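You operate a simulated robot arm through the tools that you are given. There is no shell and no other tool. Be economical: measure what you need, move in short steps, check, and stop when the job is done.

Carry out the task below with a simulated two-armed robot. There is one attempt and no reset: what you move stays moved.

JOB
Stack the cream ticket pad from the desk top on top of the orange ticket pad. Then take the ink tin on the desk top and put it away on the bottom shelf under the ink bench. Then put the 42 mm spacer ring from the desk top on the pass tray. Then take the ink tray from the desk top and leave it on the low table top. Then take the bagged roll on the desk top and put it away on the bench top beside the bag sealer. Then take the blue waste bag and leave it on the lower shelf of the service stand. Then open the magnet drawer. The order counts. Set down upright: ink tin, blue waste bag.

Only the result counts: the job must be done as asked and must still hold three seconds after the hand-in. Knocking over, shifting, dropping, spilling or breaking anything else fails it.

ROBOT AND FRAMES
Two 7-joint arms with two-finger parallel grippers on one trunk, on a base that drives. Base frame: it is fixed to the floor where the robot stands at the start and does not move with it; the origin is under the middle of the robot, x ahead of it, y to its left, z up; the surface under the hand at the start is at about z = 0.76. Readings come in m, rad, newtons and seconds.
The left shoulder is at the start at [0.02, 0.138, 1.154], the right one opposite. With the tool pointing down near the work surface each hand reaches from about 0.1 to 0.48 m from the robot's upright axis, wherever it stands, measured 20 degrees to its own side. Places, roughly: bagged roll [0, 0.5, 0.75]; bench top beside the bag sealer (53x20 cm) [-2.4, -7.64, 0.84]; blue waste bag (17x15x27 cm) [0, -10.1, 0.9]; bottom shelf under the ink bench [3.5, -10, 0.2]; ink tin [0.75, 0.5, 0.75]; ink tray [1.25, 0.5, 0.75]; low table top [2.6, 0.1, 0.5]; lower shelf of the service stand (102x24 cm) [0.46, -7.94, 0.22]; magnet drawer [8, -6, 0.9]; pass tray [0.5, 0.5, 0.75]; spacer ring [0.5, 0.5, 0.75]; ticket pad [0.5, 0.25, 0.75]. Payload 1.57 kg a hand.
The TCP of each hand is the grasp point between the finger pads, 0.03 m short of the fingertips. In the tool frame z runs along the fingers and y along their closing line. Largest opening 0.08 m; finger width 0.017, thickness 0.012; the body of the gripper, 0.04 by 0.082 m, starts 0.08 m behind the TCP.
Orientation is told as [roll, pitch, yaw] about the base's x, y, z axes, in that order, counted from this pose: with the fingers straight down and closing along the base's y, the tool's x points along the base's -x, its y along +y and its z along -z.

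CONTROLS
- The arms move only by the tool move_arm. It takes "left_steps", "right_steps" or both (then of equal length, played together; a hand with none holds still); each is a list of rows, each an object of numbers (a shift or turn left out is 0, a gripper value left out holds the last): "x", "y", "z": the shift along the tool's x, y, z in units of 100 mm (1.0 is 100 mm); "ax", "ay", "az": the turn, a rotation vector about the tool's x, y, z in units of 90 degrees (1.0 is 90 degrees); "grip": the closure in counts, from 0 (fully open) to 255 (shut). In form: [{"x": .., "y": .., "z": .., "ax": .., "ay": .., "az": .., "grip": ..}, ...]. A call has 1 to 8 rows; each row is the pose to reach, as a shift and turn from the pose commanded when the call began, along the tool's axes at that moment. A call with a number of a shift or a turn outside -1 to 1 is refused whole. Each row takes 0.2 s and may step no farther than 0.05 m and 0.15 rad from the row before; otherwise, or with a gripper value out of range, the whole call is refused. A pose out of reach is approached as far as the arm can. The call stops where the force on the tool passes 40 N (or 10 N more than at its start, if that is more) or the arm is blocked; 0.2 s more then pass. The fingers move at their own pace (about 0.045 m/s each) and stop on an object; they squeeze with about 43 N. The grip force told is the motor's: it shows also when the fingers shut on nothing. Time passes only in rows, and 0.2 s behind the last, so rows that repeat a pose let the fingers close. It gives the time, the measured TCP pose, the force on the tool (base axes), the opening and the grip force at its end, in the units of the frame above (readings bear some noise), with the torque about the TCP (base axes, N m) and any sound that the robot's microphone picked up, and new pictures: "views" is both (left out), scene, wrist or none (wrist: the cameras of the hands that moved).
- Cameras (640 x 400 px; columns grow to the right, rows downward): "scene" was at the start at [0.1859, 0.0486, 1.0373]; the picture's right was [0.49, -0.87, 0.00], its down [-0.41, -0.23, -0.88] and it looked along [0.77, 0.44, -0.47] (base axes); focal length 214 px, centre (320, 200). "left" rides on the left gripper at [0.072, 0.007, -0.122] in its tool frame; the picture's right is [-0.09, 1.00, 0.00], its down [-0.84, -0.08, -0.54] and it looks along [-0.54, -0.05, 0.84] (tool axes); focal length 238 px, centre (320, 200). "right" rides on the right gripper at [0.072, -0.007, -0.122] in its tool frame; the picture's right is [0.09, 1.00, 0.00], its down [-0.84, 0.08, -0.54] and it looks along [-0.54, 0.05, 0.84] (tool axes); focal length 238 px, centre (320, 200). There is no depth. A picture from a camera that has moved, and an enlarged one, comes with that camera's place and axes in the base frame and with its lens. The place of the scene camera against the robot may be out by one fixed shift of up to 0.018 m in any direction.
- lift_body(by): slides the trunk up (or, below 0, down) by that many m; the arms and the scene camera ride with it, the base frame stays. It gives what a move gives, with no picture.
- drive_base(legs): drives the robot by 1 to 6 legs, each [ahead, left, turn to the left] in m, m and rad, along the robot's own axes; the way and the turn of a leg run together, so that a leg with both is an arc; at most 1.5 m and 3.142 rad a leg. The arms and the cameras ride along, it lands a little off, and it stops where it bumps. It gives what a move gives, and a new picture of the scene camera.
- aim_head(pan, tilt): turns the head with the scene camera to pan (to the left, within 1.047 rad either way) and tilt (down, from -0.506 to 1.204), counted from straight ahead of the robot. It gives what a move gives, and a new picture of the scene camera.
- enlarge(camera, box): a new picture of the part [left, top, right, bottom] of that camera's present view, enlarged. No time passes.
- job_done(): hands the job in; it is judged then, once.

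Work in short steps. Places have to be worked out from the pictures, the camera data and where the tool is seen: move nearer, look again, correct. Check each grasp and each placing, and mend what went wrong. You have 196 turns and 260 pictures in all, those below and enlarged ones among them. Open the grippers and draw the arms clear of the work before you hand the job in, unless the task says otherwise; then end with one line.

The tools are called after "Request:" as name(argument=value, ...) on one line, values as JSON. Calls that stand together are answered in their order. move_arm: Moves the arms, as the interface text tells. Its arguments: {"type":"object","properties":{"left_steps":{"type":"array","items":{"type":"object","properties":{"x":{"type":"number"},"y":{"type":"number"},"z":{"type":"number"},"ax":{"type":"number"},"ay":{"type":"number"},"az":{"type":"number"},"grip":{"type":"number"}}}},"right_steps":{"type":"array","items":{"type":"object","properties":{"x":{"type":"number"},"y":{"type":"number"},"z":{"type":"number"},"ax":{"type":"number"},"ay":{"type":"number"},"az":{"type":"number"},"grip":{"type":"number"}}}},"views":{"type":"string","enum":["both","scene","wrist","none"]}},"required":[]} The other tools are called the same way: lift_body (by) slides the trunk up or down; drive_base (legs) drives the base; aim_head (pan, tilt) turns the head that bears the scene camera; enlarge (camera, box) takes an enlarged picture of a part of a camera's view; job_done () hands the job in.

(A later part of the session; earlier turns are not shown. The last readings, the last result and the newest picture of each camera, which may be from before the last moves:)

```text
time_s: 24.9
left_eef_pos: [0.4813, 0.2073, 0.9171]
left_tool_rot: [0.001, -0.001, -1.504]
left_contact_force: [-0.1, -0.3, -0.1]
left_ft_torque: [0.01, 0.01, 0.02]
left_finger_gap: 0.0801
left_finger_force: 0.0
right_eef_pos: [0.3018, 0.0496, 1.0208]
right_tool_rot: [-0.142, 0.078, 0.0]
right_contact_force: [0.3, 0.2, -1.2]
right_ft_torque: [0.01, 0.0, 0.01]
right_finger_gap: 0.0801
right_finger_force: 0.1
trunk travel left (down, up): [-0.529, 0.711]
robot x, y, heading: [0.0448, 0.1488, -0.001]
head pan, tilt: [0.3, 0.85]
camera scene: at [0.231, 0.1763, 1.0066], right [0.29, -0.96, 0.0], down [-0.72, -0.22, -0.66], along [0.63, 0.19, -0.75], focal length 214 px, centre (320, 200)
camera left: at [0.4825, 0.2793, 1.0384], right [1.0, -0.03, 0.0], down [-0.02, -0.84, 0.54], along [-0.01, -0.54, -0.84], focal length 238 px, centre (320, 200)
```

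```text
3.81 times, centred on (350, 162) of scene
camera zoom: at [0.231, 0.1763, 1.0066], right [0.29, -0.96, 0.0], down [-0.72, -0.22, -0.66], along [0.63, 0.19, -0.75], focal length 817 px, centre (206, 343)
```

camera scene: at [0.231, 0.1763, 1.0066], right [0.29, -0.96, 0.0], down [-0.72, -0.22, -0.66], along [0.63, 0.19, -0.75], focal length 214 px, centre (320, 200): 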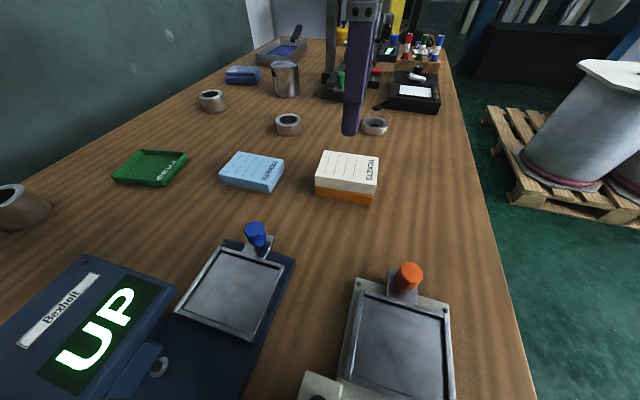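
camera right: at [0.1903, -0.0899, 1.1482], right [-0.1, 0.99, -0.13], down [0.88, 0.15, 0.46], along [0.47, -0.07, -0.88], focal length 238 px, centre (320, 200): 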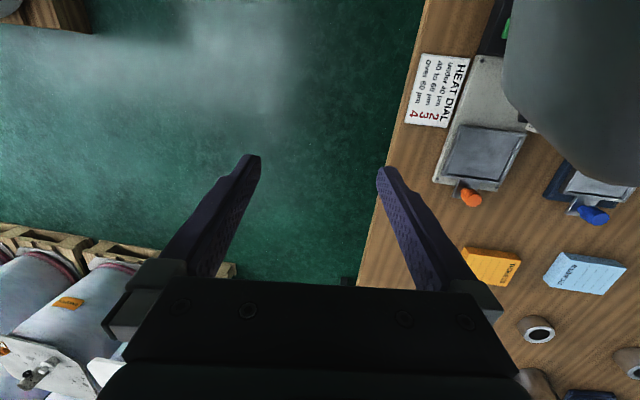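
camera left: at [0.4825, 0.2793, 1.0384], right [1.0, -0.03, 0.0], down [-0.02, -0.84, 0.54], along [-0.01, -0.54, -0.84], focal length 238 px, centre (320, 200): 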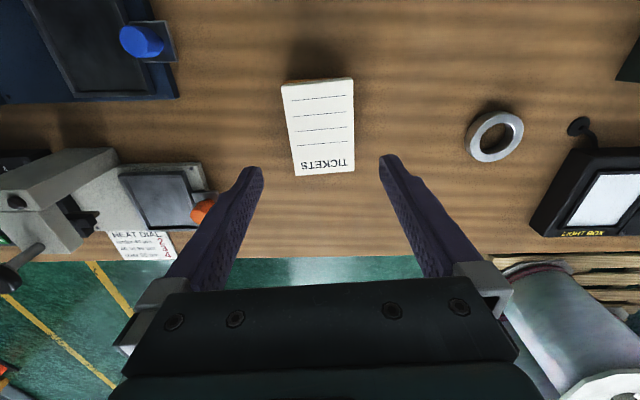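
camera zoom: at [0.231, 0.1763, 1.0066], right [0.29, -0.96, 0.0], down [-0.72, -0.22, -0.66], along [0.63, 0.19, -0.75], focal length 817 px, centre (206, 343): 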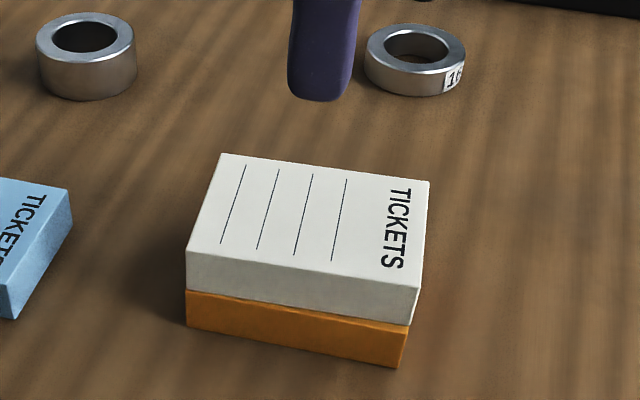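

The stack is clean, so step 1 is done. Next is the ink tin at about (0.76, 0.43–0.5). I'll pull the left hand back so the drive forward keeps clear of the press column, then look ahead.

Request:
move_arm(left_steps=[{"z": -0.2, "y": -0.3}, {"z": -0.35, "y": -0.6, "x": 0.3}, {"z": -0.35, "y": -0.9, "x": 0.6}, {"z": -0.35, "y": -1.0, "x": 1.0}], views="none")

Request:
aim_head(pan=0.35, tilt=0.5)

Request:
enlarge(camera="scene", box=[180, 40, 500, 240])

```text
time_s: 25.9
left_eef_pos: [0.3749, 0.3004, 0.9509]
left_tool_rot: [-0.002, 0.002, -1.505]
left_contact_force: [0.3, 0.5, -0.4]
left_ft_torque: [-0.02, 0.06, -0.03]
left_finger_gap: 0.0797
left_finger_force: 0.0
right_eef_pos: [0.3023, 0.0501, 1.0225]
right_tool_rot: [-0.142, 0.079, 0.001]
right_contact_force: [-0.3, -0.2, -0.6]
right_ft_torque: [-0.01, -0.01, 0.01]
right_finger_gap: 0.0798
right_finger_force: 0.2
trunk travel left (down, up): [-0.529, 0.711]
robot x, y, heading: [0.047, 0.1475, -0.004]
head pan, tilt: [0.3, 0.85]
```

```text
time_s: 26.8
left_eef_pos: [0.3765, 0.2973, 0.9509]
left_tool_rot: [0.0, 0.001, -1.506]
left_contact_force: [-0.5, -0.2, -0.4]
left_ft_torque: [-0.03, 0.01, 0.01]
left_finger_gap: 0.0801
left_finger_force: 0.1
right_eef_pos: [0.3008, 0.0495, 1.0234]
right_tool_rot: [-0.14, 0.078, 0.001]
right_contact_force: [0.2, -0.2, -0.2]
right_ft_torque: [0.01, 0.01, 0.0]
right_finger_gap: 0.0799
right_finger_force: 0.0
trunk travel left (down, up): [-0.529, 0.711]
robot x, y, heading: [0.0488, 0.1525, -0.005]
head pan, tilt: [0.351, 0.499]
camera scene: at [0.2416, 0.1844, 1.0365], right [0.34, -0.94, 0.0], down [-0.45, -0.16, -0.88], along [0.82, 0.3, -0.48], focal length 214 px, centre (320, 200)
```

scene: 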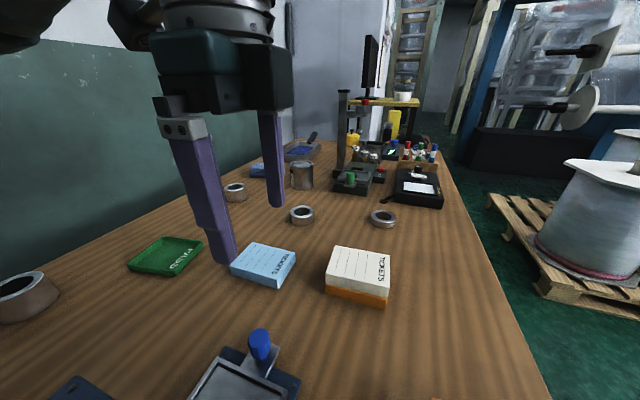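

```text
2.00 times, centred on (340, 140) of scene
camera zoom: at [0.2416, 0.1844, 1.0365], right [0.34, -0.94, 0.0], down [-0.45, -0.16, -0.88], along [0.82, 0.3, -0.48], focal length 429 px, centre (280, 320)
```

zoom: 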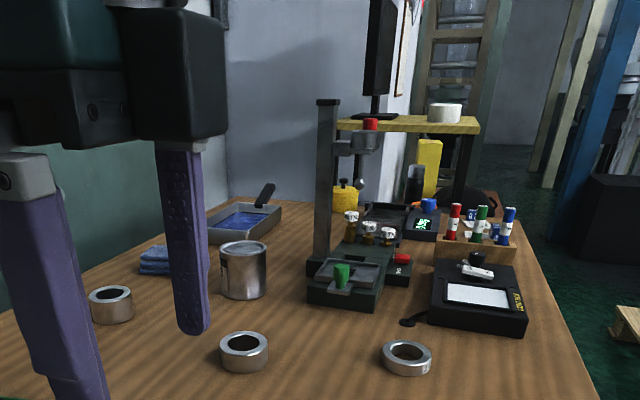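

The tin is around (0.79, 0.445) and about 70 mm in diameter, and the press column is near (0.88, 0.34). I'll drive to about (0.40, 0.25).

Request:
drive_base(legs=[[0.2, 0.1, 0.0], [0.15, 0.0, 0.0]])

Request:
move_arm(left_steps=[{"z": 0.0}], views="wrist")

```text
time_s: 29.4
left_eef_pos: [0.7214, 0.4008, 0.9508]
left_tool_rot: [0.0, 0.0, -1.502]
left_contact_force: [0.4, -0.4, -0.2]
left_ft_torque: [0.05, 0.04, 0.0]
left_finger_gap: 0.0799
left_finger_force: 0.1
right_eef_pos: [0.6494, 0.1497, 1.022]
right_tool_rot: [-0.141, 0.079, 0.004]
right_contact_force: [0.0, 0.6, -0.2]
right_ft_torque: [0.01, 0.01, -0.02]
right_finger_gap: 0.0802
right_finger_force: 0.1
trunk travel left (down, up): [-0.529, 0.711]
robot x, y, heading: [0.3948, 0.2512, 0.005]
head pan, tilt: [0.351, 0.499]
camera scene: at [0.5883, 0.2852, 1.0366], right [0.35, -0.94, 0.0], down [-0.45, -0.17, -0.88], along [0.82, 0.3, -0.48], focal length 214 px, centre (320, 200)
```

scene: 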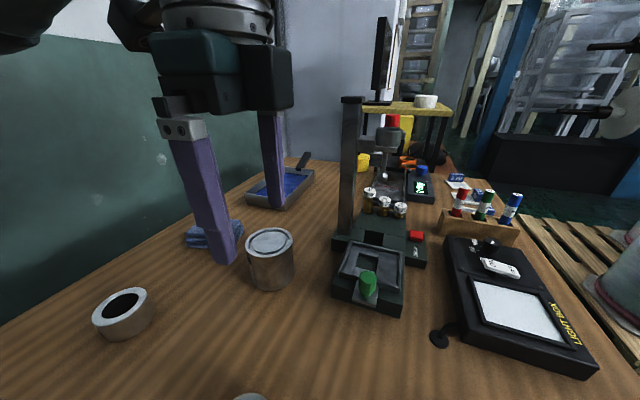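

```text
time_s: 29.8
left_eef_pos: [0.7226, 0.4006, 0.9509]
left_tool_rot: [0.0, 0.0, -1.5]
left_contact_force: [-0.1, 0.5, 0.8]
left_ft_torque: [-0.01, 0.0, -0.04]
left_finger_gap: 0.08
left_finger_force: 0.0
right_eef_pos: [0.6495, 0.1504, 1.0225]
right_tool_rot: [-0.14, 0.081, 0.006]
right_contact_force: [0.3, 0.7, -0.4]
right_ft_torque: [0.01, 0.04, 0.0]
right_finger_gap: 0.08
right_finger_force: 0.2
trunk travel left (down, up): [-0.529, 0.711]
robot x, y, heading: [0.3969, 0.2492, -0.0]
head pan, tilt: [0.351, 0.499]
camera left: at [0.723, 0.4723, 1.0723], right [1.0, -0.02, 0.0], down [-0.02, -0.84, 0.54], along [-0.01, -0.54, -0.84], focal length 238 px, centre (320, 200)
```

left: 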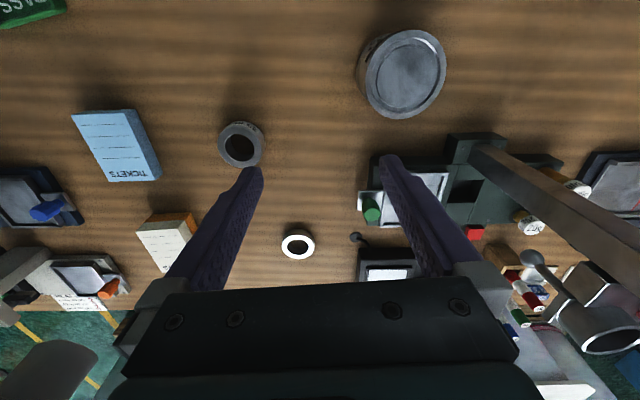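

The tin top is at about (0.800, 0.449, 0.822), about 75 mm across. I'll grasp it with the hand tilted 45° forward so it can go in under the bench later. First I'll turn the hand yaw back toward 0.

Request:
move_arm(left_steps=[{"az": -0.09, "x": 0.1}, {"az": -0.18, "x": 0.2}, {"az": -0.27, "x": 0.3}, {"az": -0.36, "x": 0.4}, {"az": -0.45, "x": 0.45}, {"az": -0.54, "x": 0.45}, {"az": -0.63, "x": 0.45}, {"az": -0.72, "x": 0.45}], views="none")

Request:
move_arm(left_steps=[{"ax": -0.015, "ay": -0.083, "az": -0.039}, {"ax": -0.03, "ay": -0.167, "az": -0.078}, {"ax": -0.046, "ay": -0.25, "az": -0.117}, {"ax": -0.061, "ay": -0.333, "az": -0.156}, {"ax": -0.076, "ay": -0.417, "az": -0.195}, {"ax": -0.092, "ay": -0.5, "az": -0.235}], views="both")

```text
time_s: 31.6
left_eef_pos: [0.7179, 0.4446, 0.9507]
left_tool_rot: [0.0, 0.001, -0.366]
left_contact_force: [0.9, -0.1, 0.0]
left_ft_torque: [-0.02, -0.01, 0.01]
left_finger_gap: 0.0798
left_finger_force: 0.2
right_eef_pos: [0.6481, 0.1509, 1.0221]
right_tool_rot: [-0.142, 0.08, 0.006]
right_contact_force: [0.0, 0.1, -0.2]
right_ft_torque: [0.03, -0.01, -0.03]
right_finger_gap: 0.0799
right_finger_force: 0.1
trunk travel left (down, up): [-0.529, 0.711]
robot x, y, heading: [0.3962, 0.2508, 0.008]
head pan, tilt: [0.351, 0.499]
```

```text
time_s: 33.0
left_eef_pos: [0.7479, 0.4453, 0.9406]
left_tool_rot: [-0.017, -0.796, 0.029]
left_contact_force: [0.8, 0.5, -0.8]
left_ft_torque: [-0.02, 0.0, -0.01]
left_finger_gap: 0.0804
left_finger_force: 0.0
left hand out of reach, approached as far as the arm can: row 5, 6
right_eef_pos: [0.6492, 0.1519, 1.0225]
right_tool_rot: [-0.142, 0.08, 0.005]
right_contact_force: [-0.1, -1.1, 0.2]
right_ft_torque: [0.02, 0.01, -0.03]
right_finger_gap: 0.08
right_finger_force: 0.1
trunk travel left (down, up): [-0.529, 0.711]
robot x, y, heading: [0.3954, 0.2473, -0.002]
head pan, tilt: [0.351, 0.499]
camera scene: at [0.5879, 0.2851, 1.0365], right [0.35, -0.94, 0.0], down [-0.45, -0.17, -0.88], along [0.82, 0.3, -0.48], focal length 214 px, centre (320, 200)
camera left: at [0.6089, 0.4488, 0.9748], right [0.05, 1.0, 0.06], down [0.2, -0.06, 0.98], along [0.98, -0.04, -0.2], focal length 238 px, centre (320, 200)
```

scene: 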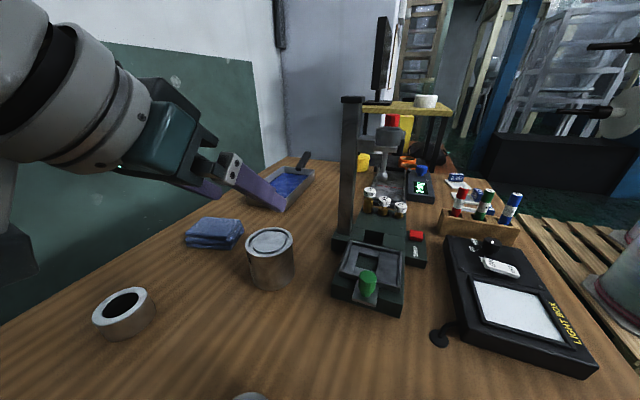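
left: 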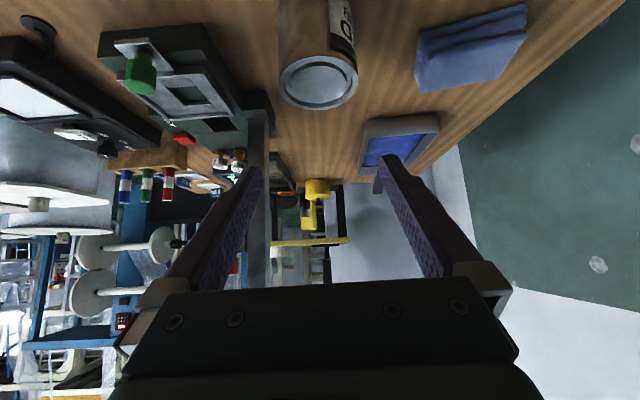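

The hand is tilted about 45° and the tin is centred ahead at about (0.803, 0.447). I'll lower to a pre-grasp point behind and above it.

Request:
move_arm(left_steps=[{"x": 0.2, "z": 0.2}, {"x": 0.4, "z": 0.4}, {"x": 0.6, "z": 0.6}, {"x": 0.6, "z": 0.6}], views="wrist")

```text
time_s: 34.0
left_eef_pos: [0.7469, 0.4439, 0.8564]
left_tool_rot: [-0.013, -0.795, 0.028]
left_contact_force: [-0.9, -0.1, -0.7]
left_ft_torque: [-0.01, -0.01, -0.03]
left_finger_gap: 0.08
left_finger_force: 0.0
right_eef_pos: [0.6491, 0.1512, 1.023]
right_tool_rot: [-0.141, 0.08, 0.007]
right_contact_force: [-0.6, -0.1, -0.2]
right_ft_torque: [0.0, 0.0, -0.02]
right_finger_gap: 0.0802
right_finger_force: 0.1
trunk travel left (down, up): [-0.529, 0.711]
robot x, y, heading: [0.3969, 0.2518, 0.002]
head pan, tilt: [0.351, 0.499]
camera left: at [0.6097, 0.4486, 0.8899], right [0.05, 1.0, 0.06], down [0.2, -0.07, 0.98], along [0.98, -0.04, -0.2], focal length 238 px, centre (320, 200)
```

left: 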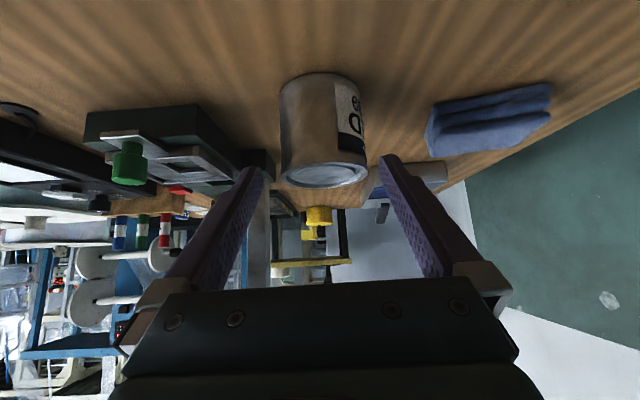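

The tin's centre is about (0.807, 0.447) with its top at about 0.83. I'll advance straight along the fingers 84 mm with a 2 mm sideways correction.

Request:
move_arm(left_steps=[{"z": 0.2, "y": 0.01}, {"z": 0.4, "y": 0.01}, {"z": 0.6, "y": 0.01}, {"z": 0.75, "y": 0.01}, {"z": 0.84, "y": 0.01}, {"z": 0.84, "y": 0.01}], views="both")

```text
time_s: 35.4
left_eef_pos: [0.8083, 0.4451, 0.7973]
left_tool_rot: [-0.013, -0.794, 0.027]
left_contact_force: [0.8, -0.1, 0.0]
left_ft_torque: [-0.01, 0.01, 0.01]
left_finger_gap: 0.0798
left_finger_force: 0.1
right_eef_pos: [0.6487, 0.15, 1.0228]
right_tool_rot: [-0.142, 0.08, 0.006]
right_contact_force: [-0.3, 0.3, -0.4]
right_ft_torque: [-0.02, -0.03, 0.01]
right_finger_gap: 0.0798
right_finger_force: 0.0
trunk travel left (down, up): [-0.529, 0.711]
robot x, y, heading: [0.3972, 0.2503, 0.002]
head pan, tilt: [0.351, 0.499]
camera scene: at [0.5881, 0.2852, 1.0366], right [0.35, -0.94, 0.0], down [-0.45, -0.17, -0.88], along [0.82, 0.3, -0.48], focal length 214 px, centre (320, 200)
camera left: at [0.6703, 0.4498, 0.8312], right [0.05, 1.0, 0.06], down [0.2, -0.06, 0.98], along [0.98, -0.04, -0.2], focal length 238 px, centre (320, 200)
```

scene: 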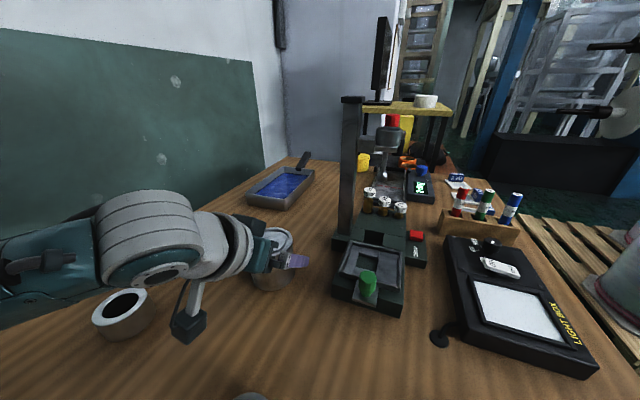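
left: 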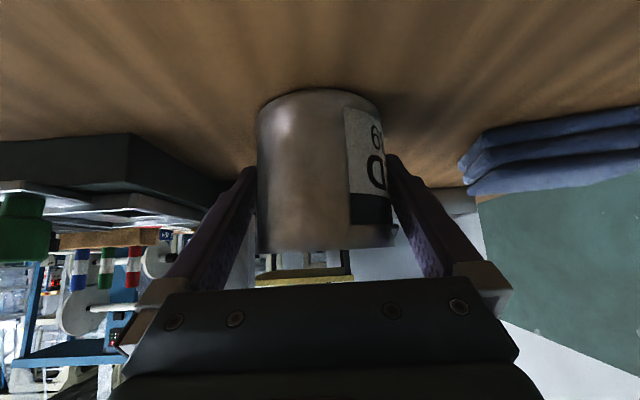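

The tin is between the fingers with no contact. I'll close the grip.

Request:
move_arm(left_steps=[{"grip": 255}, {"grip": 255}, {"grip": 255}], views="none")

Request:
move_arm(left_steps=[{"x": -0.1, "z": -0.1}, {"x": -0.3, "z": -0.3}, {"x": -0.5, "z": -0.5}, {"x": -0.7, "z": -0.7}, {"x": -0.9, "z": -0.9}], views="both")

```text
time_s: 36.2
left_eef_pos: [0.8096, 0.4455, 0.7966]
left_tool_rot: [-0.012, -0.795, 0.028]
left_contact_force: [0.5, 0.1, 0.5]
left_ft_torque: [0.09, -0.08, -0.02]
left_finger_gap: 0.0705
left_finger_force: 34.7
right_eef_pos: [0.6496, 0.1506, 1.0228]
right_tool_rot: [-0.14, 0.079, 0.005]
right_contact_force: [0.1, 1.3, -1.2]
right_ft_torque: [0.0, -0.04, -0.01]
right_finger_gap: 0.08
right_finger_force: 0.2
trunk travel left (down, up): [-0.529, 0.711]
robot x, y, heading: [0.3964, 0.247, 0.002]
head pan, tilt: [0.351, 0.499]
```

```text
time_s: 37.4
left_eef_pos: [0.8056, 0.4466, 0.9239]
left_tool_rot: [-0.013, -0.792, 0.027]
left_contact_force: [0.4, 0.1, -3.2]
left_ft_torque: [0.03, -0.02, 0.03]
left_finger_gap: 0.0702
left_finger_force: 43.4
right_eef_pos: [0.6496, 0.1499, 1.0219]
right_tool_rot: [-0.141, 0.08, 0.006]
right_contact_force: [0.1, 0.1, -0.6]
right_ft_torque: [-0.04, -0.01, -0.02]
right_finger_gap: 0.0797
right_finger_force: 0.3
trunk travel left (down, up): [-0.529, 0.711]
robot x, y, heading: [0.3972, 0.2514, 0.001]
head pan, tilt: [0.351, 0.499]
camera scene: at [0.588, 0.2851, 1.0365], right [0.35, -0.94, 0.0], down [-0.45, -0.17, -0.88], along [0.82, 0.3, -0.48], focal length 214 px, centre (320, 200)
camera left: at [0.6683, 0.4507, 0.9587], right [0.05, 1.0, 0.06], down [0.2, -0.07, 0.98], along [0.98, -0.04, -0.21], focal length 238 px, centre (320, 200)
```

scene: 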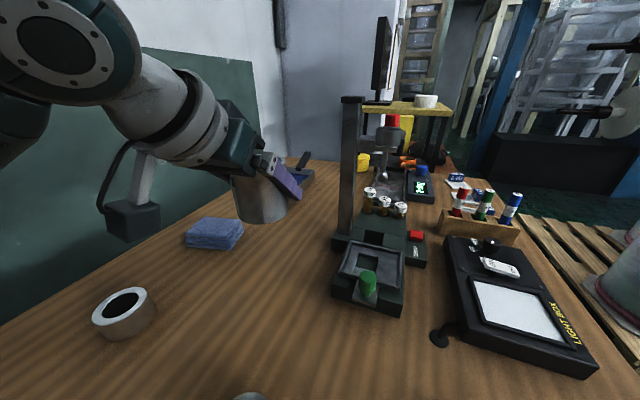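
left: 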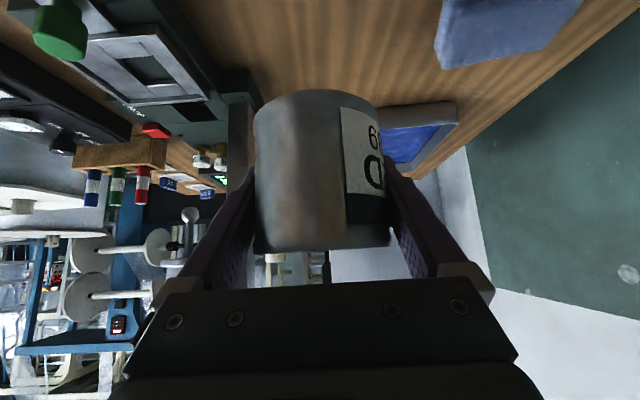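

The tin is held (70 mm gap, about 0.3 kg). I'll back away from the press first, then slide right, off the desk and into the aisle.

Request:
drive_base(legs=[[-0.35, 0.0, 0.0], [0.0, -0.9, 0.0]])

Request:
aim_head(pan=-0.9, tilt=0.2)

```text
time_s: 44.1
left_eef_pos: [0.4544, -0.4767, 0.9248]
left_tool_rot: [-0.014, -0.793, 0.019]
left_contact_force: [-0.2, -1.0, -3.1]
left_ft_torque: [0.0, -0.09, -0.02]
left_finger_gap: 0.0702
left_finger_force: 43.3
right_eef_pos: [0.2947, -0.7711, 1.022]
right_tool_rot: [-0.142, 0.08, -0.003]
right_contact_force: [0.0, 1.0, 0.5]
right_ft_torque: [0.0, 0.03, -0.03]
right_finger_gap: 0.08
right_finger_force: 0.0
trunk travel left (down, up): [-0.529, 0.711]
robot x, y, heading: [0.0419, -0.6697, -0.002]
head pan, tilt: [0.351, 0.499]
camera scene: at [0.2347, -0.6353, 1.0365], right [0.34, -0.94, 0.0], down [-0.45, -0.16, -0.88], along [0.83, 0.3, -0.48], focal length 214 px, centre (320, 200)
```

scene: 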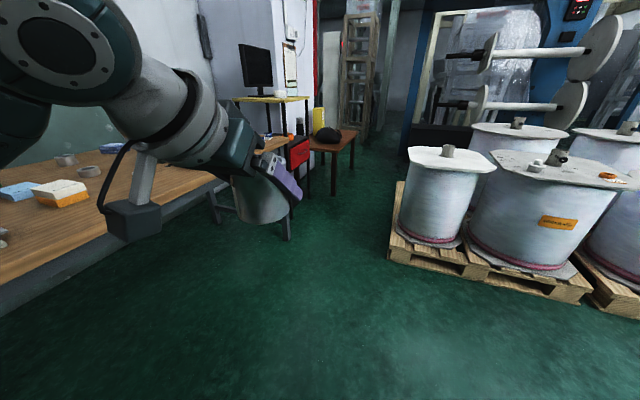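

```text
time_s: 45.6
left_eef_pos: [0.4545, -0.476, 0.9232]
left_tool_rot: [-0.015, -0.793, 0.02]
left_contact_force: [0.6, -0.2, -3.3]
left_ft_torque: [-0.01, -0.05, 0.02]
left_finger_gap: 0.0702
left_finger_force: 42.7
right_eef_pos: [0.2947, -0.7702, 1.0228]
right_tool_rot: [-0.141, 0.081, -0.003]
right_contact_force: [-0.4, 0.1, 0.6]
right_ft_torque: [0.01, 0.0, 0.04]
right_finger_gap: 0.0802
right_finger_force: 0.1
trunk travel left (down, up): [-0.529, 0.711]
robot x, y, heading: [0.0432, -0.673, 0.002]
head pan, tilt: [-0.901, 0.201]
camera scene: at [0.2068, -0.7394, 1.0642], right [-0.79, -0.62, 0.0], down [-0.12, 0.16, -0.98], along [0.61, -0.77, -0.2], focal length 214 px, centre (320, 200)
```

scene: 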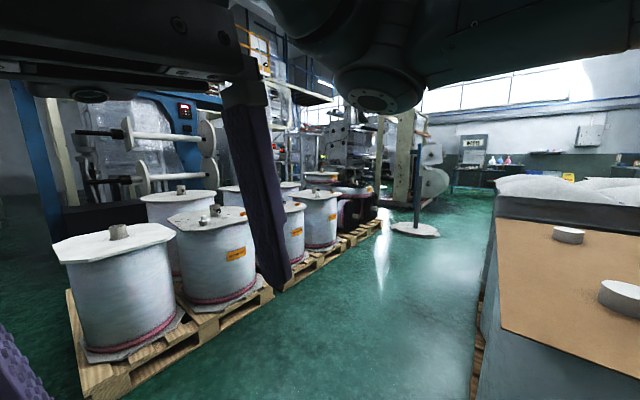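

The aisle runs toward −y, with pallets at x≥1.35 and a bench-like object at x≤0.15. I'll go to x≈0.7, turn to face −y, drive ahead and look.

Request:
drive_base(legs=[[0.65, 0.0, 0.0], [0.0, 0.0, -1.571], [0.9, 0.0, 0.0]])

Request:
aim_head(pan=0.0, tilt=0.25)

```text
time_s: 57.2
left_eef_pos: [0.8613, -1.9899, 0.9243]
left_tool_rot: [-0.013, -0.792, -1.557]
left_contact_force: [-0.5, 0.8, -3.6]
left_ft_torque: [0.02, 0.03, -0.01]
left_finger_gap: 0.0701
left_finger_force: 43.1
right_eef_pos: [0.5694, -1.8287, 1.0231]
right_tool_rot: [-0.141, 0.079, -1.578]
right_contact_force: [-0.1, -1.3, 0.7]
right_ft_torque: [0.01, 0.0, 0.01]
right_finger_gap: 0.0801
right_finger_force: 0.1
trunk travel left (down, up): [-0.529, 0.711]
robot x, y, heading: [0.6725, -1.5796, -1.578]
head pan, tilt: [-0.901, 0.201]
camera scene: at [0.603, -1.7298, 1.0642], right [-0.61, 0.79, 0.0], down [0.16, 0.12, -0.98], along [-0.77, -0.6, -0.2], focal length 214 px, centre (320, 200)
```

scene: 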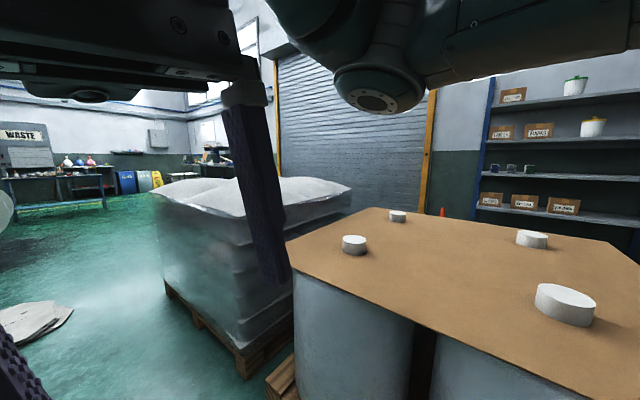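

```text
time_s: 58.4
left_eef_pos: [0.8631, -1.9885, 0.9241]
left_tool_rot: [-0.013, -0.792, -1.556]
left_contact_force: [-0.4, 0.2, -3.4]
left_ft_torque: [0.0, 0.01, 0.0]
left_finger_gap: 0.0701
left_finger_force: 42.7
right_eef_pos: [0.5683, -1.8284, 1.0225]
right_tool_rot: [-0.143, 0.081, -1.576]
right_contact_force: [-0.7, 0.0, 0.2]
right_ft_torque: [0.01, -0.02, -0.01]
right_finger_gap: 0.08
right_finger_force: 0.2
trunk travel left (down, up): [-0.529, 0.711]
robot x, y, heading: [0.6703, -1.5807, -1.583]
head pan, tilt: [0.0, 0.25]
camera scene: at [0.6757, -1.7658, 1.0596], right [-1.0, 0.01, 0.0], down [0.0, 0.25, -0.97], along [-0.01, -0.97, -0.25], focal length 214 px, centre (320, 200)
```

scene: 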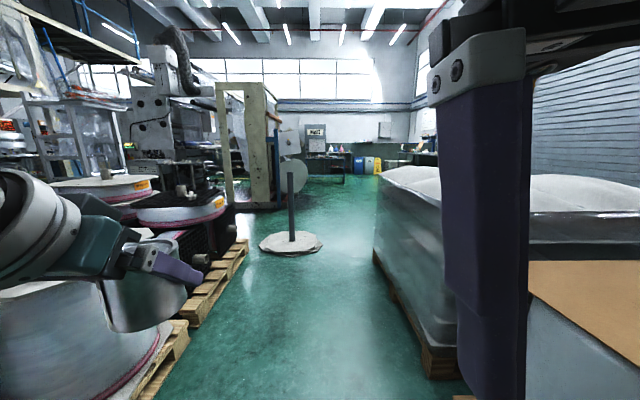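

Something like a post with a ragged round base stands at about (0.97, −3.96), and the wrapped pallet's side is at x≈0.15. I'll move to (0.42, −3.0) and look at the gap.

Request:
drive_base(legs=[[0.7, -0.23, 0.0], [0.65, 0.0, 0.0]])

Request:
aim_head(pan=0.25, tilt=0.55)

```text
time_s: 65.6
left_eef_pos: [0.6417, -3.3296, 0.9232]
left_tool_rot: [-0.014, -0.792, -1.535]
left_contact_force: [0.4, -0.4, -3.8]
left_ft_torque: [-0.07, -0.02, 0.0]
left_finger_gap: 0.0698
left_finger_force: 42.9
right_eef_pos: [0.3444, -3.1743, 1.0227]
right_tool_rot: [-0.142, 0.08, -1.559]
right_contact_force: [0.4, -0.7, 0.6]
right_ft_torque: [-0.01, -0.02, 0.0]
right_finger_gap: 0.0801
right_finger_force: 0.0
trunk travel left (down, up): [-0.529, 0.711]
robot x, y, heading: [0.4447, -2.9227, -1.56]
head pan, tilt: [0.0, 0.25]
camera scene: at [0.4513, -3.1111, 1.0597], right [-1.0, -0.01, 0.0], down [0.0, 0.25, -0.97], along [0.01, -0.97, -0.25], focal length 214 px, centre (320, 200)
```

scene: 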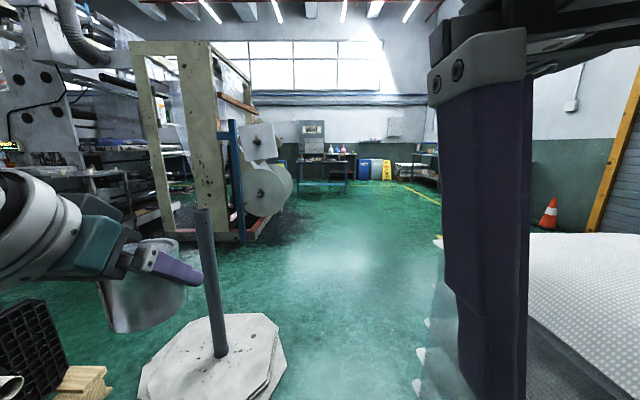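

```text
time_s: 66.4
left_eef_pos: [0.6416, -3.33, 0.9236]
left_tool_rot: [-0.014, -0.791, -1.537]
left_contact_force: [-0.5, -1.0, -3.7]
left_ft_torque: [-0.02, 0.02, 0.0]
left_finger_gap: 0.07
left_finger_force: 43.0
right_eef_pos: [0.3455, -3.1756, 1.0216]
right_tool_rot: [-0.141, 0.08, -1.56]
right_contact_force: [-0.6, -1.0, -0.1]
right_ft_torque: [0.0, 0.0, 0.01]
right_finger_gap: 0.0799
right_finger_force: 0.1
trunk travel left (down, up): [-0.529, 0.711]
robot x, y, heading: [0.4449, -2.9204, -1.56]
head pan, tilt: [0.25, 0.55]
camera scene: at [0.4733, -3.1044, 1.032], right [-0.97, -0.26, 0.0], down [-0.13, 0.5, -0.85], along [0.22, -0.82, -0.52], focal length 214 px, centre (320, 200)
```

scene: 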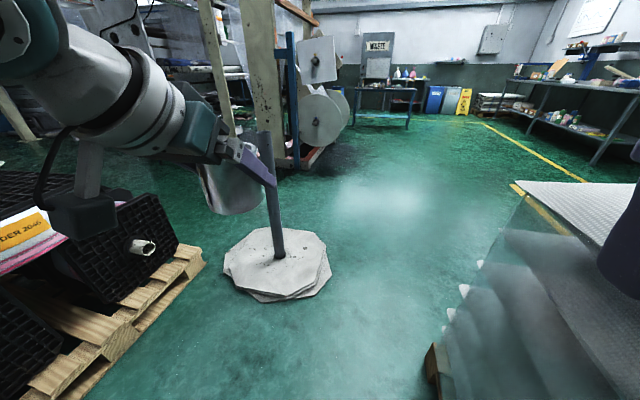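

There is about 0.5 m between the pallet corner and the ragged base. I'll look straight down to see my own base footprint before passing.

Request:
aim_head(pan=0.3, tilt=1.2)

```text
time_s: 67.5
left_eef_pos: [0.6425, -3.3294, 0.9248]
left_tool_rot: [-0.014, -0.792, -1.536]
left_contact_force: [0.2, 0.4, -3.3]
left_ft_torque: [-0.03, 0.04, -0.02]
left_finger_gap: 0.0699
left_finger_force: 43.2
right_eef_pos: [0.3442, -3.1744, 1.0225]
right_tool_rot: [-0.141, 0.079, -1.558]
right_contact_force: [-0.5, 0.3, -0.1]
right_ft_torque: [0.01, -0.02, 0.0]
right_finger_gap: 0.0802
right_finger_force: 0.1
trunk travel left (down, up): [-0.529, 0.711]
robot x, y, heading: [0.4404, -2.9218, -1.557]
head pan, tilt: [0.3, 1.201]
camera scene: at [0.4674, -3.0709, 0.9829], right [-0.95, -0.31, 0.0], down [-0.29, 0.89, -0.36], along [0.11, -0.35, -0.93], focal length 214 px, centre (320, 200)
```

scene: 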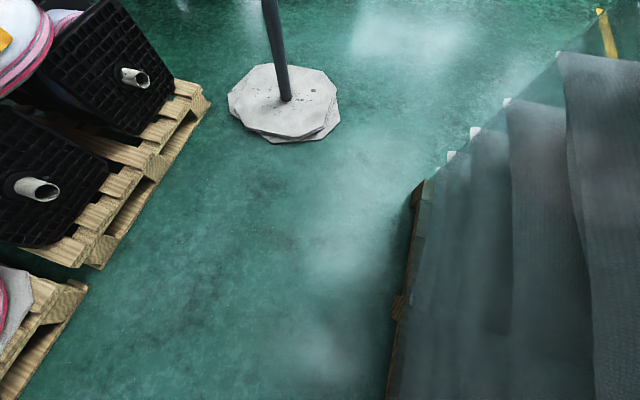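

My base isn't drawn, so I'll thread the middle of the gap conservatively.

Request:
drive_base(legs=[[0.7, -0.03, 0.0], [0.35, -0.06, 0.0], [0.7, 0.0, 0.0]])

Request:
aim_head(pan=0.5, tilt=0.2)

```text
time_s: 76.7
left_eef_pos: [0.6084, -5.0961, 0.9238]
left_tool_rot: [-0.013, -0.792, -1.51]
left_contact_force: [0.0, 0.3, -3.2]
left_ft_torque: [-0.03, 0.0, 0.0]
left_finger_gap: 0.0705
left_finger_force: 43.2
right_eef_pos: [0.3086, -4.9489, 1.022]
right_tool_rot: [-0.141, 0.08, -1.532]
right_contact_force: [1.0, -0.3, -0.1]
right_ft_torque: [-0.01, -0.04, -0.01]
right_finger_gap: 0.0799
right_finger_force: 0.0
trunk travel left (down, up): [-0.529, 0.711]
robot x, y, heading: [0.3969, -4.6946, -1.534]
head pan, tilt: [0.3, 1.201]
camera scene: at [0.428, -4.8423, 0.9828], right [-0.94, -0.33, 0.0], down [-0.31, 0.88, -0.36], along [0.12, -0.34, -0.93], focal length 214 px, centre (320, 200)
```

scene: 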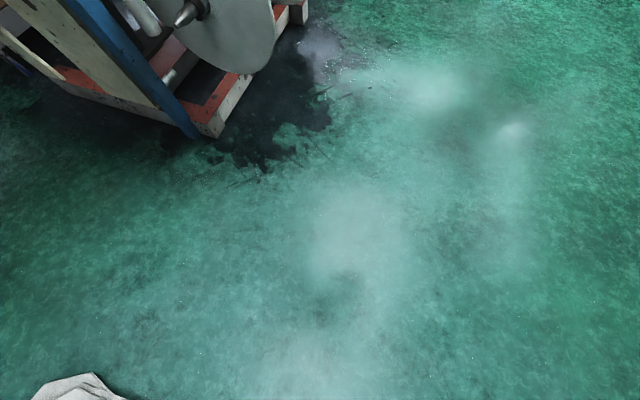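

```text
time_s: 78.0
left_eef_pos: [0.6085, -5.0963, 0.923]
left_tool_rot: [-0.015, -0.791, -1.512]
left_contact_force: [0.3, 0.5, -2.8]
left_ft_torque: [-0.04, 0.0, -0.02]
left_finger_gap: 0.07
left_finger_force: 43.1
right_eef_pos: [0.3069, -4.9485, 1.0227]
right_tool_rot: [-0.141, 0.081, -1.531]
right_contact_force: [-0.6, 0.7, 0.1]
right_ft_torque: [0.02, 0.0, 0.02]
right_finger_gap: 0.08
right_finger_force: 0.0
trunk travel left (down, up): [-0.529, 0.711]
robot x, y, heading: [0.3974, -4.694, -1.532]
head pan, tilt: [0.499, 0.201]
camera scene: at [0.4571, -4.8696, 1.0641], right [-0.86, -0.51, 0.0], down [-0.1, 0.17, -0.98], along [0.5, -0.84, -0.2], focal length 214 px, centre (320, 200)
```

scene: 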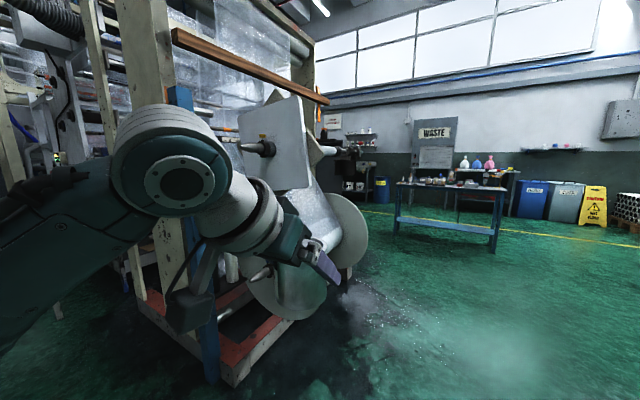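

Passed cleanly. The service stand sits at about x −0.05…1.0, y≈−7.8, and the ink bench is further left near the far wall. I'll go ahead to y≈−6.3 and look left.

Request:
drive_base(legs=[[0.9, 0.05, 0.0], [0.9, 0.0, 0.0]])

Request:
aim_head(pan=0.75, tilt=0.2)

```text
time_s: 87.2
left_eef_pos: [0.7319, -6.9212, 0.9233]
left_tool_rot: [-0.016, -0.792, -1.51]
left_contact_force: [-0.1, -0.9, -2.9]
left_ft_torque: [0.0, -0.01, 0.0]
left_finger_gap: 0.0698
left_finger_force: 42.9
right_eef_pos: [0.4314, -6.7733, 1.0225]
right_tool_rot: [-0.142, 0.081, -1.532]
right_contact_force: [-0.1, -0.9, -0.1]
right_ft_torque: [0.02, 0.03, -0.01]
right_finger_gap: 0.0802
right_finger_force: 0.1
trunk travel left (down, up): [-0.529, 0.711]
robot x, y, heading: [0.5249, -6.5183, -1.541]
head pan, tilt: [0.499, 0.201]
camera scene: at [0.5808, -6.6941, 1.0642], right [-0.86, -0.51, 0.0], down [-0.1, 0.17, -0.98], along [0.5, -0.84, -0.2], focal length 214 px, centre (320, 200)
```

scene: 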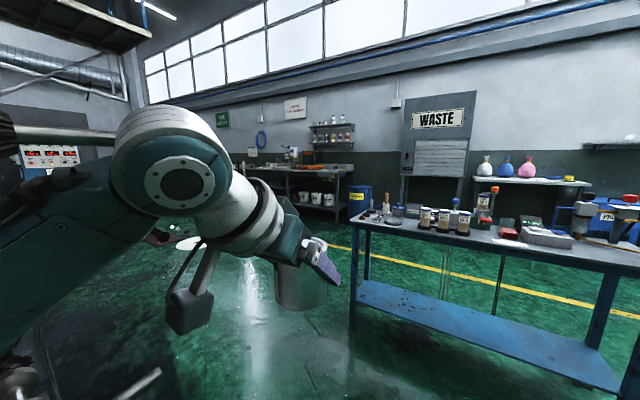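

```text
time_s: 88.0
left_eef_pos: [0.7329, -6.9202, 0.9245]
left_tool_rot: [-0.015, -0.79, -1.511]
left_contact_force: [-0.4, 0.5, -3.1]
left_ft_torque: [0.0, 0.01, 0.01]
left_finger_gap: 0.07
left_finger_force: 42.5
right_eef_pos: [0.432, -6.7736, 1.0233]
right_tool_rot: [-0.14, 0.08, -1.531]
right_contact_force: [0.5, 0.5, -0.1]
right_ft_torque: [0.0, -0.01, -0.01]
right_finger_gap: 0.0801
right_finger_force: 0.2
trunk travel left (down, up): [-0.529, 0.711]
robot x, y, heading: [0.5273, -6.516, -1.532]
head pan, tilt: [0.75, 0.201]
camera scene: at [0.5991, -6.6797, 1.0642], right [-0.71, -0.71, 0.0], down [-0.14, 0.14, -0.98], along [0.69, -0.69, -0.2], focal length 214 px, centre (320, 200)
```

scene: 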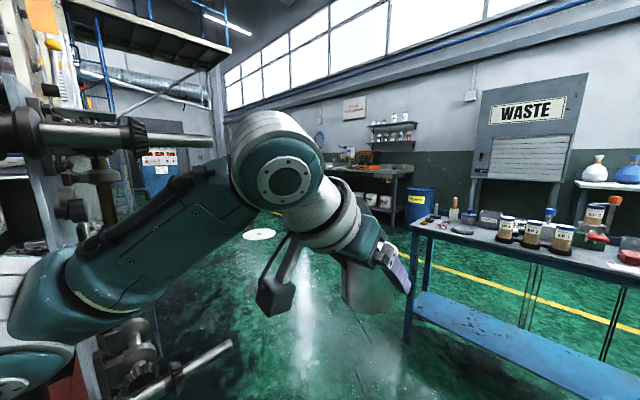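

I'll look down-left to judge the passage between the machine and the stand's end.

Request:
aim_head(pan=0.6, tilt=0.75)

```text
time_s: 89.0
left_eef_pos: [0.7333, -6.9213, 0.9232]
left_tool_rot: [-0.013, -0.789, -1.512]
left_contact_force: [0.2, -0.1, -3.8]
left_ft_torque: [-0.01, -0.02, -0.01]
left_finger_gap: 0.0698
left_finger_force: 42.9
right_eef_pos: [0.4324, -6.7738, 1.0224]
right_tool_rot: [-0.141, 0.081, -1.533]
right_contact_force: [0.8, 0.6, -0.6]
right_ft_torque: [-0.01, -0.02, -0.03]
right_finger_gap: 0.08
right_finger_force: 0.0
trunk travel left (down, up): [-0.529, 0.711]
robot x, y, heading: [0.5236, -6.5144, -1.535]
head pan, tilt: [0.6, 0.75]
camera scene: at [0.5825, -6.6806, 1.0146], right [-0.8, -0.6, 0.0], down [-0.41, 0.55, -0.73], along [0.44, -0.59, -0.68], focal length 214 px, centre (320, 200)
```

scene: 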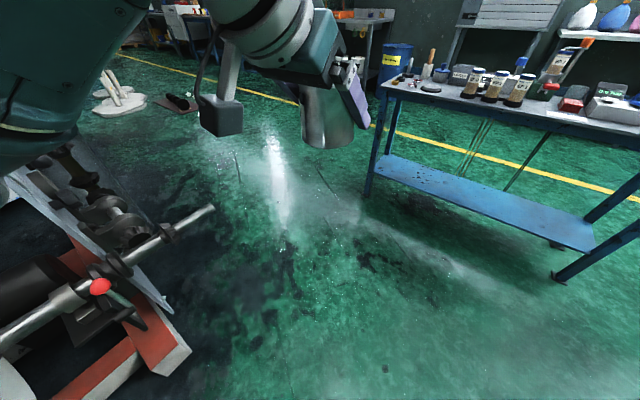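

The stand's front legs are at y≈−7.8, and the machine spindles reach about y≈−6.95 at x≈1.3. I'll go ahead to y≈−7.15, strafe left through that corridor to x≈1.7, then go ahead again.

Request:
drive_base(legs=[[0.63, 0.0, -0.035], [0.0, 1.15, 0.0], [0.9, 0.0, 0.0]])

Request:
aim_head(pan=0.45, tilt=0.35)

```text
time_s: 102.3
left_eef_pos: [1.9563, -8.41, 0.9241]
left_tool_rot: [-0.013, -0.79, -1.502]
left_contact_force: [-0.3, -1.1, -3.2]
left_ft_torque: [-0.02, -0.01, -0.01]
left_finger_gap: 0.0699
left_finger_force: 43.1
right_eef_pos: [1.6545, -8.2645, 1.0224]
right_tool_rot: [-0.142, 0.079, -1.523]
right_contact_force: [0.8, -0.5, 1.1]
right_ft_torque: [-0.01, 0.03, 0.01]
right_finger_gap: 0.0796
right_finger_force: 0.1
trunk travel left (down, up): [-0.529, 0.711]
robot x, y, heading: [1.7423, -8.013, -1.524]
head pan, tilt: [0.6, 0.75]
camera scene: at [1.8043, -8.1703, 1.0146], right [-0.8, -0.6, 0.0], down [-0.41, 0.54, -0.73], along [0.44, -0.58, -0.68], focal length 214 px, centre (320, 200)
```

scene: 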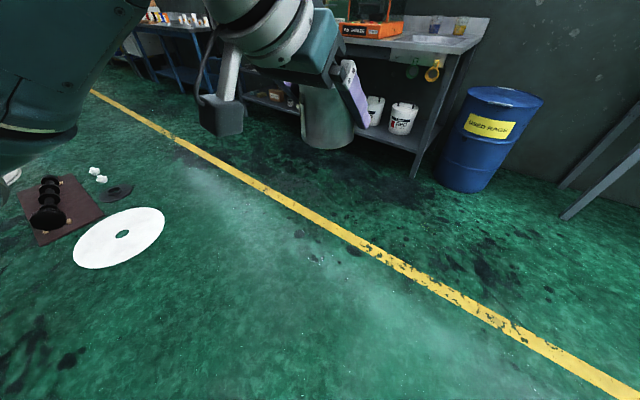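

```text
time_s: 103.2
left_eef_pos: [1.9564, -8.4088, 0.9237]
left_tool_rot: [-0.013, -0.792, -1.501]
left_contact_force: [-0.5, 0.0, -3.7]
left_ft_torque: [-0.04, 0.01, 0.01]
left_finger_gap: 0.07
left_finger_force: 43.3
right_eef_pos: [1.6544, -8.264, 1.0218]
right_tool_rot: [-0.142, 0.081, -1.523]
right_contact_force: [0.2, 0.2, -0.2]
right_ft_torque: [0.03, 0.04, -0.01]
right_finger_gap: 0.0798
right_finger_force: 0.0
trunk travel left (down, up): [-0.529, 0.711]
robot x, y, heading: [1.74, -8.0101, -1.528]
head pan, tilt: [0.45, 0.351]
camera scene: at [1.7987, -8.1859, 1.0501], right [-0.88, -0.48, 0.0], down [-0.16, 0.3, -0.94], along [0.45, -0.83, -0.34], focal length 214 px, centre (320, 200)
```

scene: 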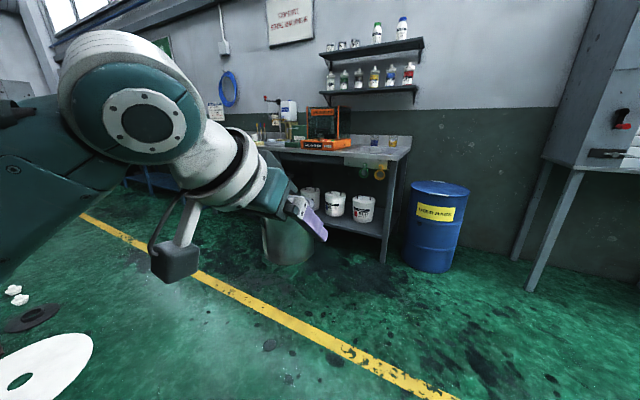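

The bench's right front leg is at about (2.05, −9.70), and buckets stand on the right part of the bottom shelf. I'll move along the bench to see where the shelf is free.

Request:
drive_base(legs=[[0.5, 0.0, -0.045], [0.0, 1.2, 0.0]])

Request:
aim_head(pan=-0.15, tilt=0.6)

```text
time_s: 112.0
left_eef_pos: [3.1858, -8.9266, 0.9237]
left_tool_rot: [-0.014, -0.792, -1.548]
left_contact_force: [-0.6, -0.2, -3.2]
left_ft_torque: [-0.01, 0.01, 0.01]
left_finger_gap: 0.0698
left_finger_force: 43.2
right_eef_pos: [2.8896, -8.7668, 1.0226]
right_tool_rot: [-0.142, 0.081, -1.569]
right_contact_force: [-1.0, -0.5, -0.3]
right_ft_torque: [0.01, -0.03, -0.02]
right_finger_gap: 0.0802
right_finger_force: 0.0
trunk travel left (down, up): [-0.529, 0.711]
robot x, y, heading: [2.9893, -8.5152, -1.567]
head pan, tilt: [0.45, 0.351]
camera scene: at [3.0372, -8.6955, 1.0502], right [-0.9, -0.44, 0.0], down [-0.15, 0.31, -0.94], along [0.41, -0.85, -0.34], focal length 214 px, centre (320, 200)
```

scene: 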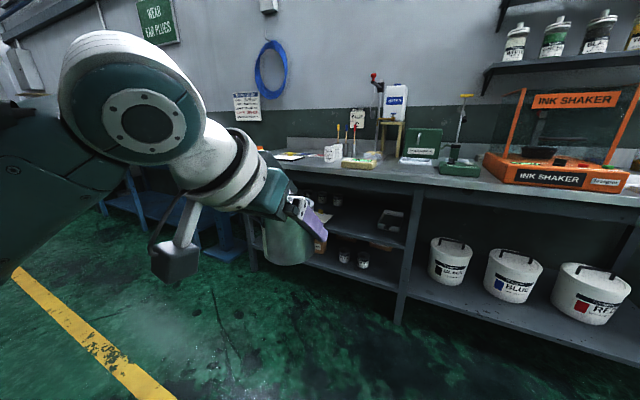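

```text
time_s: 113.0
left_eef_pos: [3.1841, -8.9256, 0.9227]
left_tool_rot: [-0.014, -0.789, -1.548]
left_contact_force: [-0.3, -0.5, -4.2]
left_ft_torque: [-0.02, -0.03, 0.0]
left_finger_gap: 0.0698
left_finger_force: 42.7
right_eef_pos: [2.89, -8.7678, 1.0222]
right_tool_rot: [-0.142, 0.081, -1.57]
right_contact_force: [-1.4, -0.6, 0.2]
right_ft_torque: [0.0, 0.0, 0.01]
right_finger_gap: 0.0799
right_finger_force: 0.0
trunk travel left (down, up): [-0.529, 0.711]
robot x, y, heading: [2.9928, -8.5163, -1.577]
head pan, tilt: [-0.15, 0.6]
camera scene: at [2.9835, -8.699, 1.0274], right [-0.99, 0.15, 0.0], down [0.08, 0.56, -0.83], along [-0.12, -0.82, -0.56], focal length 214 px, centre (320, 200)
```

scene: 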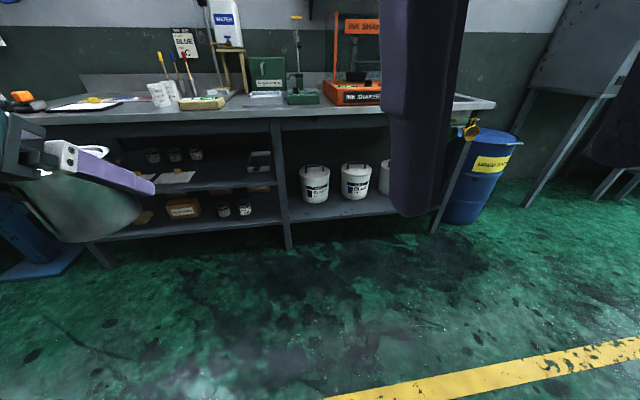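

The bench's left bay (x≈3.05–4.09) has a middle shelf at z≈0.46 and a bottom shelf at z≈0.20 with some items. I'll enlarge it.

Request:
enlarge(camera="scene", box=[90, 130, 310, 268])

Request:
enlarge(camera="left", box=[0, 0, 640, 400])

```text
2.90 times, centred on (200, 199) of scene
camera zoom: at [2.9835, -8.699, 1.0274], right [-0.99, 0.15, 0.0], down [0.08, 0.56, -0.83], along [-0.12, -0.82, -0.56], focal length 622 px, centre (668, 203)
```

zoom: 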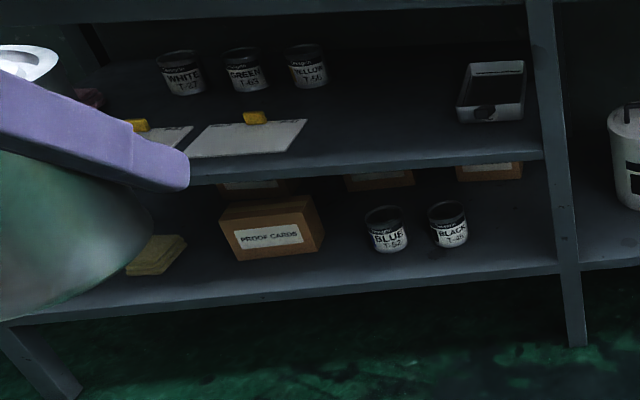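

```text
1.00 times, centred on (320, 200) of left (not enlarged: the box is as wide or as high as the picture)
camera zoom: at [3.1896, -8.7886, 0.958], right [1.0, -0.05, 0.06], down [-0.07, -0.2, 0.98], along [-0.04, -0.98, -0.21], focal length 238 px, centre (320, 200)
```

zoom: 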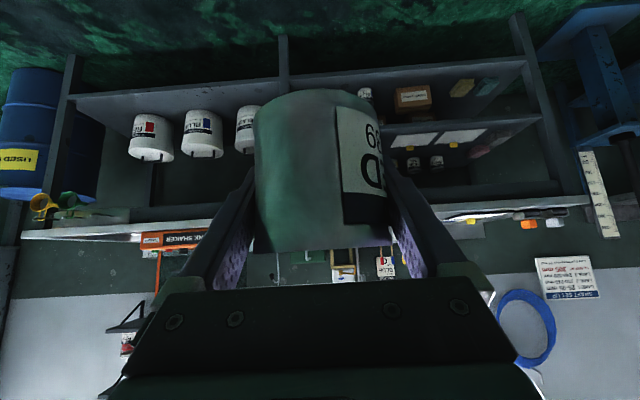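

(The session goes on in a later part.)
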